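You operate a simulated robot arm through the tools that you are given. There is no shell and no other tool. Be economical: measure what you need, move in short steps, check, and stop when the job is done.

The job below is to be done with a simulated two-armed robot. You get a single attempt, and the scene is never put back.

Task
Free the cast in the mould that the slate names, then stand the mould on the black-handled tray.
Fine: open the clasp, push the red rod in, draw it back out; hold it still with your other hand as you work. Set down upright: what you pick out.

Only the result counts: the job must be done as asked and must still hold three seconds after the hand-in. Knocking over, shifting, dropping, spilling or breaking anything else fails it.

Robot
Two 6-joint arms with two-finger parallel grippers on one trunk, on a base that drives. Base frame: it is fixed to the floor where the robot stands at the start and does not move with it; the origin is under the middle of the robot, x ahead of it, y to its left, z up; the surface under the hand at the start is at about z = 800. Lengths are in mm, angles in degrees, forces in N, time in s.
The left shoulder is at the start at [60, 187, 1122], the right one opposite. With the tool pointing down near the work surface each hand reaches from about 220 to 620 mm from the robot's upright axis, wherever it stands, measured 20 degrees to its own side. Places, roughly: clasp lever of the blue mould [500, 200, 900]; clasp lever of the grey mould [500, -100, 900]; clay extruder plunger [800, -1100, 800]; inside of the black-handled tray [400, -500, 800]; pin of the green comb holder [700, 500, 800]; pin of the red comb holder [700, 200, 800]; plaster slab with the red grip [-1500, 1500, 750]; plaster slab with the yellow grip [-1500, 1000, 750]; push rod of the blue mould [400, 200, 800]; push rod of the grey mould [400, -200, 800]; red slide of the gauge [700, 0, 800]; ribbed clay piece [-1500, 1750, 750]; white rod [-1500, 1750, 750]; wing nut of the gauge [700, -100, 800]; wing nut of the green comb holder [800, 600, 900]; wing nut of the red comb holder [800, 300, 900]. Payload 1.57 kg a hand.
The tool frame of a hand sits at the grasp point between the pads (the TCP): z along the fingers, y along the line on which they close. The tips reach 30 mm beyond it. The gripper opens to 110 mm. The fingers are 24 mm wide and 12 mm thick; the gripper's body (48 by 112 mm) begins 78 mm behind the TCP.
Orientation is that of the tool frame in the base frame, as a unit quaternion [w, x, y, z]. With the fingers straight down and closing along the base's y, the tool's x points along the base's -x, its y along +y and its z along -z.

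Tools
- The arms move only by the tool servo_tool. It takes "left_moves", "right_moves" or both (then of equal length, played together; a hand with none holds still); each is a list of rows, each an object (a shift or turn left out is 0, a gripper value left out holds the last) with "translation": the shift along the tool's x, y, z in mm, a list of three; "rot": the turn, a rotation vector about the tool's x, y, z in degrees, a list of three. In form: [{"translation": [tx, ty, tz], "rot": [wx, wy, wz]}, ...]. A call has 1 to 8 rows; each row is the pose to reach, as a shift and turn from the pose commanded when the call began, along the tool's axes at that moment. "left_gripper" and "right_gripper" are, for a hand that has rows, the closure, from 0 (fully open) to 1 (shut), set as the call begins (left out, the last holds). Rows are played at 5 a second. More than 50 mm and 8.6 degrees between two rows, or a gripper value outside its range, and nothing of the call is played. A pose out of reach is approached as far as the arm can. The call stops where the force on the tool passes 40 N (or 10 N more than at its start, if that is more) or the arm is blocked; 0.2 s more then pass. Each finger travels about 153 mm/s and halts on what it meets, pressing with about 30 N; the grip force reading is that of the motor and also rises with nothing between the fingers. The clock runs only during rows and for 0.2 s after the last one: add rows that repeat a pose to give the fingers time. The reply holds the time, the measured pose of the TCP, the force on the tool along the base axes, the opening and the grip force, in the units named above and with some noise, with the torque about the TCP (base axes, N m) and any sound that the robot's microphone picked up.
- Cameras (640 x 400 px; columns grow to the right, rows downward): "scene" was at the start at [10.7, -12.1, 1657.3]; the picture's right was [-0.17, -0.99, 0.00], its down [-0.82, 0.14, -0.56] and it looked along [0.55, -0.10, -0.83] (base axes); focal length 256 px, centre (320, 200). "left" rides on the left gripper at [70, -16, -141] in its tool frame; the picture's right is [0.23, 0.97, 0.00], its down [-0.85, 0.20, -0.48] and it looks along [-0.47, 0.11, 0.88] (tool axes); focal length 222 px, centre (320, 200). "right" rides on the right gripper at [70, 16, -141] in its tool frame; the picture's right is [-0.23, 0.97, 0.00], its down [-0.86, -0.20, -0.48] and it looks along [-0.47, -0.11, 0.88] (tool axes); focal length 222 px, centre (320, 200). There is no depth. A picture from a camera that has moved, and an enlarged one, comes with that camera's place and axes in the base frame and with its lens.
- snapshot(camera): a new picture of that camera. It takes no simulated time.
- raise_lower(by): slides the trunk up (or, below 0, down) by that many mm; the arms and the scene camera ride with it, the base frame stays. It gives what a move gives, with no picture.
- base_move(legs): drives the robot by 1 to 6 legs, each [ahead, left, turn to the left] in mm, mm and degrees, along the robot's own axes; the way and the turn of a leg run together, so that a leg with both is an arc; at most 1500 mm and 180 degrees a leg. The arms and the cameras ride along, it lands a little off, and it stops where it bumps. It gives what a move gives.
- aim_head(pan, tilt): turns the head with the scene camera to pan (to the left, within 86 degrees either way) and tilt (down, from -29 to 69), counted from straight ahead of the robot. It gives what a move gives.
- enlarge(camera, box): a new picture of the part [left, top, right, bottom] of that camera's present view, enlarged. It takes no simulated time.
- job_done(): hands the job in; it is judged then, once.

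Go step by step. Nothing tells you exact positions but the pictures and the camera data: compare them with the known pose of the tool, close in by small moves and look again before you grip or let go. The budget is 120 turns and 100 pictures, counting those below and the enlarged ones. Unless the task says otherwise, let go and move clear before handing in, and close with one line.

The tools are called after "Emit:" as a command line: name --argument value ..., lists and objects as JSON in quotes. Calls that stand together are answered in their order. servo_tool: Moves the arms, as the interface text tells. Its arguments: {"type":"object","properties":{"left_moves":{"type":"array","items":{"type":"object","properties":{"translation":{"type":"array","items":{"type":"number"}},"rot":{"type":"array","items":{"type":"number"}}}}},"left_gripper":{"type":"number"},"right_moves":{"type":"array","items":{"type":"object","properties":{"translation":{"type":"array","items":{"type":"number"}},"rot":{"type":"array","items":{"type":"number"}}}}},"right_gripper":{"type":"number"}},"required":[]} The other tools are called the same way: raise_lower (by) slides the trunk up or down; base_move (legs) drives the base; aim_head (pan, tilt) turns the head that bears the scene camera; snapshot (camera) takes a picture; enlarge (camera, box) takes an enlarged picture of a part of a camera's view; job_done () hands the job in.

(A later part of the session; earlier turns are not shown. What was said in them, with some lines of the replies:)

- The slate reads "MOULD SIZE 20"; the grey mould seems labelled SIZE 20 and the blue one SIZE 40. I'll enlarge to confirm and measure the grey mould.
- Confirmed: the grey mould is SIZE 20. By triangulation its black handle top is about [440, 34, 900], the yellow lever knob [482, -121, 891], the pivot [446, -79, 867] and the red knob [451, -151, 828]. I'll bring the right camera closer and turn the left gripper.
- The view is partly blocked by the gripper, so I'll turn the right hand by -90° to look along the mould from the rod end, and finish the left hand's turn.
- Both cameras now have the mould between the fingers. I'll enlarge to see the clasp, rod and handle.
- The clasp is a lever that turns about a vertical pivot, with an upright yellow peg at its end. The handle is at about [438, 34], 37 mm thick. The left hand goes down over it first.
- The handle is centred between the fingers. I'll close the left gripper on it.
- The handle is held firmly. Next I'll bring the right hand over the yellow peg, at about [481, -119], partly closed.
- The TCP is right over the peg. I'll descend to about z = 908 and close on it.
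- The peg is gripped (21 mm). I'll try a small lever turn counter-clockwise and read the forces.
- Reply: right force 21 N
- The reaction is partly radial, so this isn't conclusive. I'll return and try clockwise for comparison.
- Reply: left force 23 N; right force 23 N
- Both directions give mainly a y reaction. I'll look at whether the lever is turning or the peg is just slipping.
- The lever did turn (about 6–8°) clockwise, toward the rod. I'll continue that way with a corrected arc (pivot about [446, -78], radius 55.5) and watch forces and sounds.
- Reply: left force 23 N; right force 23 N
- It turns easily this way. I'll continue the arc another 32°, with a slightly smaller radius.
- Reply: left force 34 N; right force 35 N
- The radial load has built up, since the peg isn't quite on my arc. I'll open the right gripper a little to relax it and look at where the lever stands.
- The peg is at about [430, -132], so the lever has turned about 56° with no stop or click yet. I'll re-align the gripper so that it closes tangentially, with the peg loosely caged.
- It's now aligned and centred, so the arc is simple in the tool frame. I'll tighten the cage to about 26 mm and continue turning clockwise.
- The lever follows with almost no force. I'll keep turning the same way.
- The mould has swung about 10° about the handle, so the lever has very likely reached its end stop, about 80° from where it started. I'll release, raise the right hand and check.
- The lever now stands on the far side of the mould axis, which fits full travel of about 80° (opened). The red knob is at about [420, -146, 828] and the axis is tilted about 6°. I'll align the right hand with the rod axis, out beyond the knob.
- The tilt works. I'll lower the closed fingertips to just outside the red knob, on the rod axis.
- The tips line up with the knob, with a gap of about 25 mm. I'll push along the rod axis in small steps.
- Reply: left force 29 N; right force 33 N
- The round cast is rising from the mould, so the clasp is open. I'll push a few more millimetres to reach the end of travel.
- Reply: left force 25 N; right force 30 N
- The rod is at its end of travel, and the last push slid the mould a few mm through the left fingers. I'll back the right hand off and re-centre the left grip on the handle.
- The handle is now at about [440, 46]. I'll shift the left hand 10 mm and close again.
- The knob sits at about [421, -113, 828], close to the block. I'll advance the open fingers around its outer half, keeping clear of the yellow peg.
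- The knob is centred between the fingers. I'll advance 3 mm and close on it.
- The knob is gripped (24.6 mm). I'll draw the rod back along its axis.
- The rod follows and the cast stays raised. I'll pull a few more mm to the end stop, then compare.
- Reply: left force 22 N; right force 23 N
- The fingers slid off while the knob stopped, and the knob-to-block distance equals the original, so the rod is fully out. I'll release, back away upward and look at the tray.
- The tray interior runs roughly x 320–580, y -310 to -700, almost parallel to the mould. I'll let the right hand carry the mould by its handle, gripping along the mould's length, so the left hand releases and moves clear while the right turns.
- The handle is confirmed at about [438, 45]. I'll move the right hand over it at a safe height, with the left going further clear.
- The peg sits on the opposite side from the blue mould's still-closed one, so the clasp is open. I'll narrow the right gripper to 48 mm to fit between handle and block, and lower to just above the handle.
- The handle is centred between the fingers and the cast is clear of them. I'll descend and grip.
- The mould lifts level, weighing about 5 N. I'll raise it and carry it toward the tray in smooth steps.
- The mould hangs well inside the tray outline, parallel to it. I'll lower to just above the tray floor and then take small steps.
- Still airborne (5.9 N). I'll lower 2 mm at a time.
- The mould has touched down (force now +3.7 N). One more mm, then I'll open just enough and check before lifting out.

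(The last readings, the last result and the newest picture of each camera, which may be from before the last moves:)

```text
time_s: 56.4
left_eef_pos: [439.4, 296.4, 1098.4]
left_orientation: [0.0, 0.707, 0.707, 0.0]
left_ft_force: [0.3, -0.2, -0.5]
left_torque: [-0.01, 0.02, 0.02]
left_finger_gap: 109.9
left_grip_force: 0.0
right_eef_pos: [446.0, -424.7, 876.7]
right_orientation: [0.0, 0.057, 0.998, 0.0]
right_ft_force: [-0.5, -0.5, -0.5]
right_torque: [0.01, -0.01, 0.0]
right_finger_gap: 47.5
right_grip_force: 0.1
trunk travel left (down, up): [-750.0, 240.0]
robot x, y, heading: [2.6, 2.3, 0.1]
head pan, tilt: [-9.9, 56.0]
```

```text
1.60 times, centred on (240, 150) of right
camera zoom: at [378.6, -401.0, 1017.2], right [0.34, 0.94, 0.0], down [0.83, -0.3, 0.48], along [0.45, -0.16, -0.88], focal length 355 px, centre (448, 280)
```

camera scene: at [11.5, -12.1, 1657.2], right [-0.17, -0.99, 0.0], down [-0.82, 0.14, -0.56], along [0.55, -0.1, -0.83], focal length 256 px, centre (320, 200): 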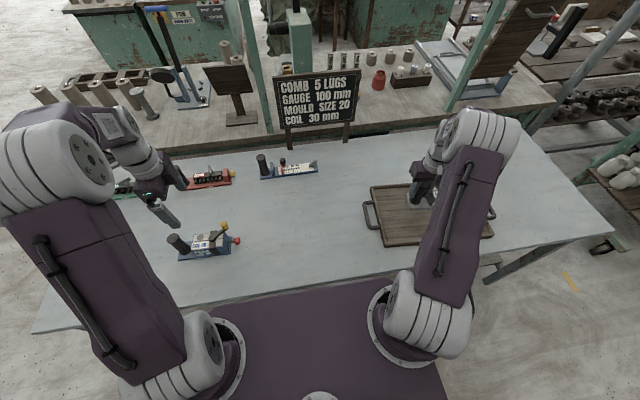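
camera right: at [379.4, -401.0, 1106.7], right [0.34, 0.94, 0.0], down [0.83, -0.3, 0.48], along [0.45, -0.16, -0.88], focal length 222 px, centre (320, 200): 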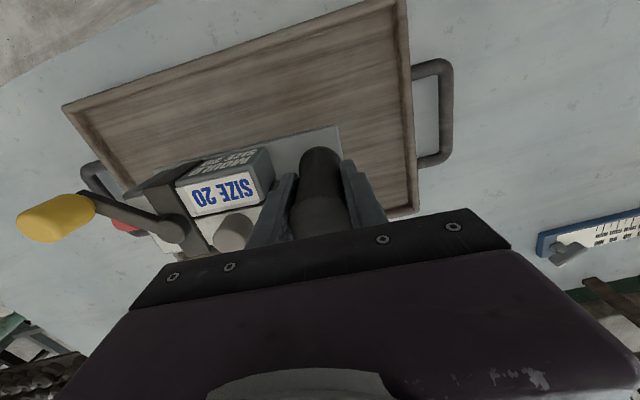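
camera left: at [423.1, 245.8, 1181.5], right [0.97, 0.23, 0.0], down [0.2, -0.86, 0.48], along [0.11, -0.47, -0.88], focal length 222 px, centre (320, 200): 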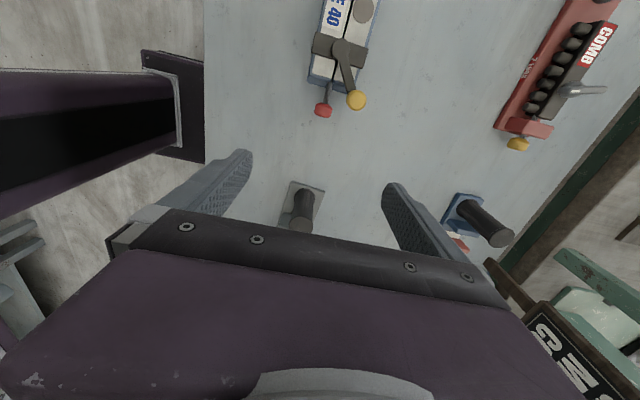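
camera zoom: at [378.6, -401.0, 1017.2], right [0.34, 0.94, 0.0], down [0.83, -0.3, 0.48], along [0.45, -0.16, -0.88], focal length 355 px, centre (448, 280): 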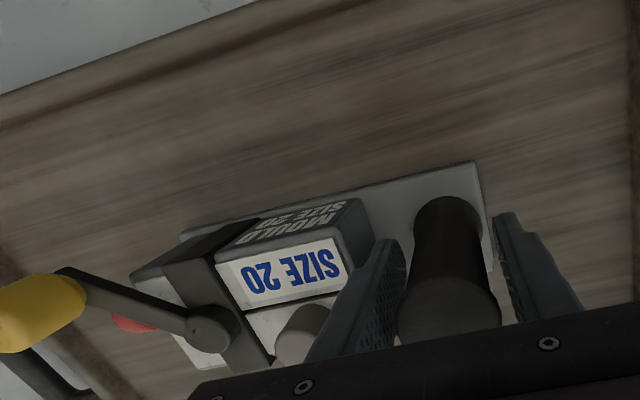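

The mould stands flat on the tray and the fingers are free. I'll lift straight up and clear.

Emit:
servo_tool --right_moves '[{"translation": [0, 0, -20]}, {"translation": [0, 0, -45]}, {"translation": [0, 0, -80]}, {"translation": [0, 0, -120]}, {"translation": [0, 20, -150]}, {"translation": [0, 60, -160]}, {"translation": [0, 100, -170]}, {"translation": [0, 140, -170]}]'

Emit:
servo_tool --right_moves '[{"translation": [0, 40, 0]}, {"translation": [0, 80, 0]}, {"translation": [0, 80, 0]}]'

Emit:
snapshot --camera "scene"

Emit:
enlarge --camera "scene" --box '[350, 160, 510, 260]'

Emit:
snapshot --camera "right"

```text
time_s: 58.2
left_eef_pos: [438.9, 297.3, 1097.4]
left_orientation: [0.001, 0.707, 0.707, -0.001]
left_ft_force: [0.1, 0.3, -0.5]
left_torque: [-0.02, -0.03, -0.02]
left_finger_gap: 110.0
left_grip_force: 0.0
right_eef_pos: [460.5, -284.8, 1045.2]
right_orientation: [0.0, 0.058, 0.998, 0.0]
right_ft_force: [0.3, -0.3, 0.5]
right_torque: [0.0, -0.01, 0.01]
right_finger_gap: 47.1
right_grip_force: 0.0
trunk travel left (down, up): [-750.0, 240.0]
robot x, y, heading: [-1.3, 0.5, -0.2]
head pan, tilt: [-9.9, 56.0]
```

```text
time_s: 59.0
left_eef_pos: [440.2, 295.7, 1099.2]
left_orientation: [0.0, 0.708, 0.707, 0.001]
left_ft_force: [-0.6, -0.1, 0.5]
left_torque: [0.02, 0.0, 0.0]
left_finger_gap: 109.7
left_grip_force: 0.0
right_eef_pos: [471.7, -207.8, 1045.7]
right_orientation: [0.0, 0.057, 0.998, 0.0]
right_ft_force: [0.6, 0.2, 0.0]
right_torque: [0.02, -0.01, 0.0]
right_finger_gap: 47.3
right_grip_force: 0.1
trunk travel left (down, up): [-750.0, 240.0]
robot x, y, heading: [2.2, 1.9, 0.1]
head pan, tilt: [-9.9, 56.0]
```

```text
42 pictures are left
camera scene: at [10.6, -13.9, 1657.3], right [-0.17, -0.99, 0.0], down [-0.82, 0.14, -0.56], along [0.55, -0.09, -0.83], focal length 256 px, centre (320, 200)
```

scene: 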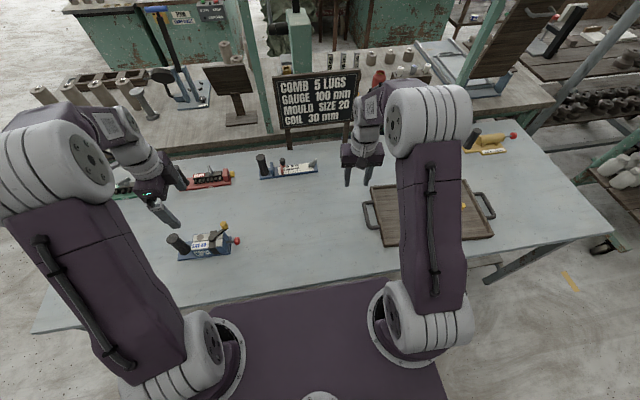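

```text
4.00 times, centred on (430, 210) of scene
camera zoom: at [10.6, -13.9, 1657.3], right [-0.17, -0.99, 0.0], down [-0.82, 0.14, -0.56], along [0.55, -0.09, -0.83], focal length 1025 px, centre (-120, 160)
```

zoom: 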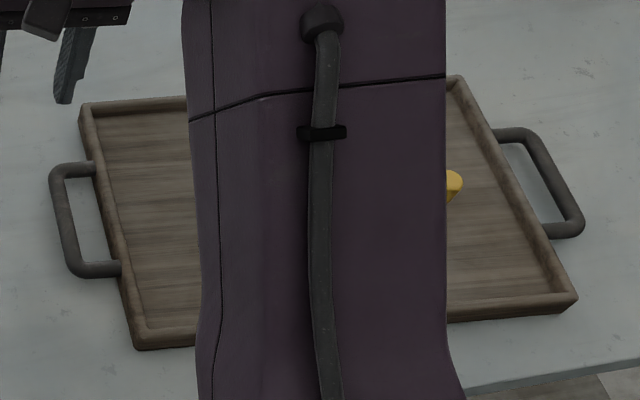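

```text
40 pictures are left
camera right: at [404.3, -183.4, 1186.6], right [0.34, 0.94, 0.0], down [0.83, -0.3, 0.48], along [0.45, -0.16, -0.88], focal length 222 px, centre (320, 200)
```

right: 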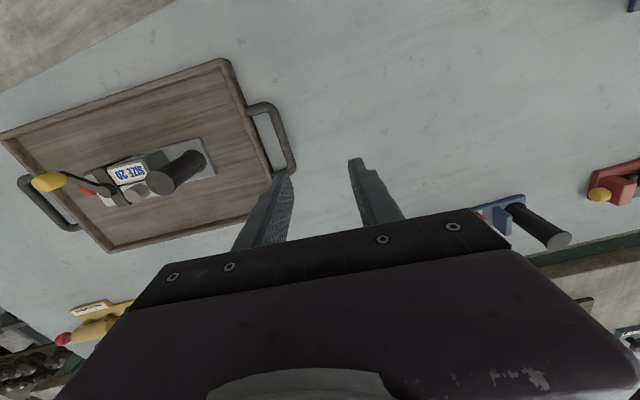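

The mould stands upright inside the tray. I'll take one close look to confirm the cast, lever and rod.

Emit:
enlarge --camera "right" --box '[20, 120, 220, 240]'

```text
3.20 times, centred on (120, 180) of right
camera zoom: at [404.3, -183.4, 1186.6], right [0.34, 0.94, 0.0], down [0.83, -0.3, 0.48], along [0.45, -0.16, -0.88], focal length 711 px, centre (960, 264)
```

zoom: 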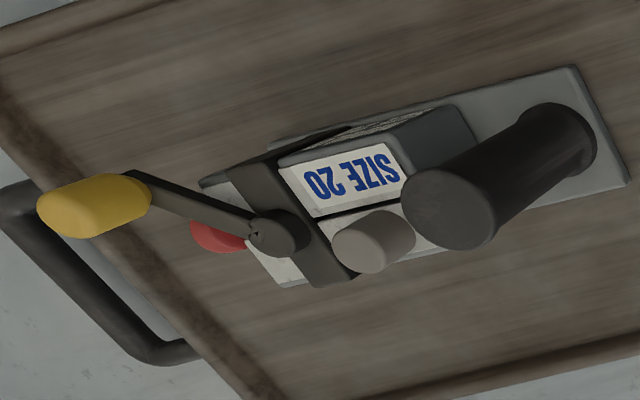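

The cast is raised, the clasp is open, the rod is out, and the mould stands flat in the tray with both hands clear. I'm handing in.

Emit:
job_done

```text
The job is handed in.
```

I freed the cast in the size 20 (grey) mould and stood the mould upright on the black-handled tray; the job is handed in.
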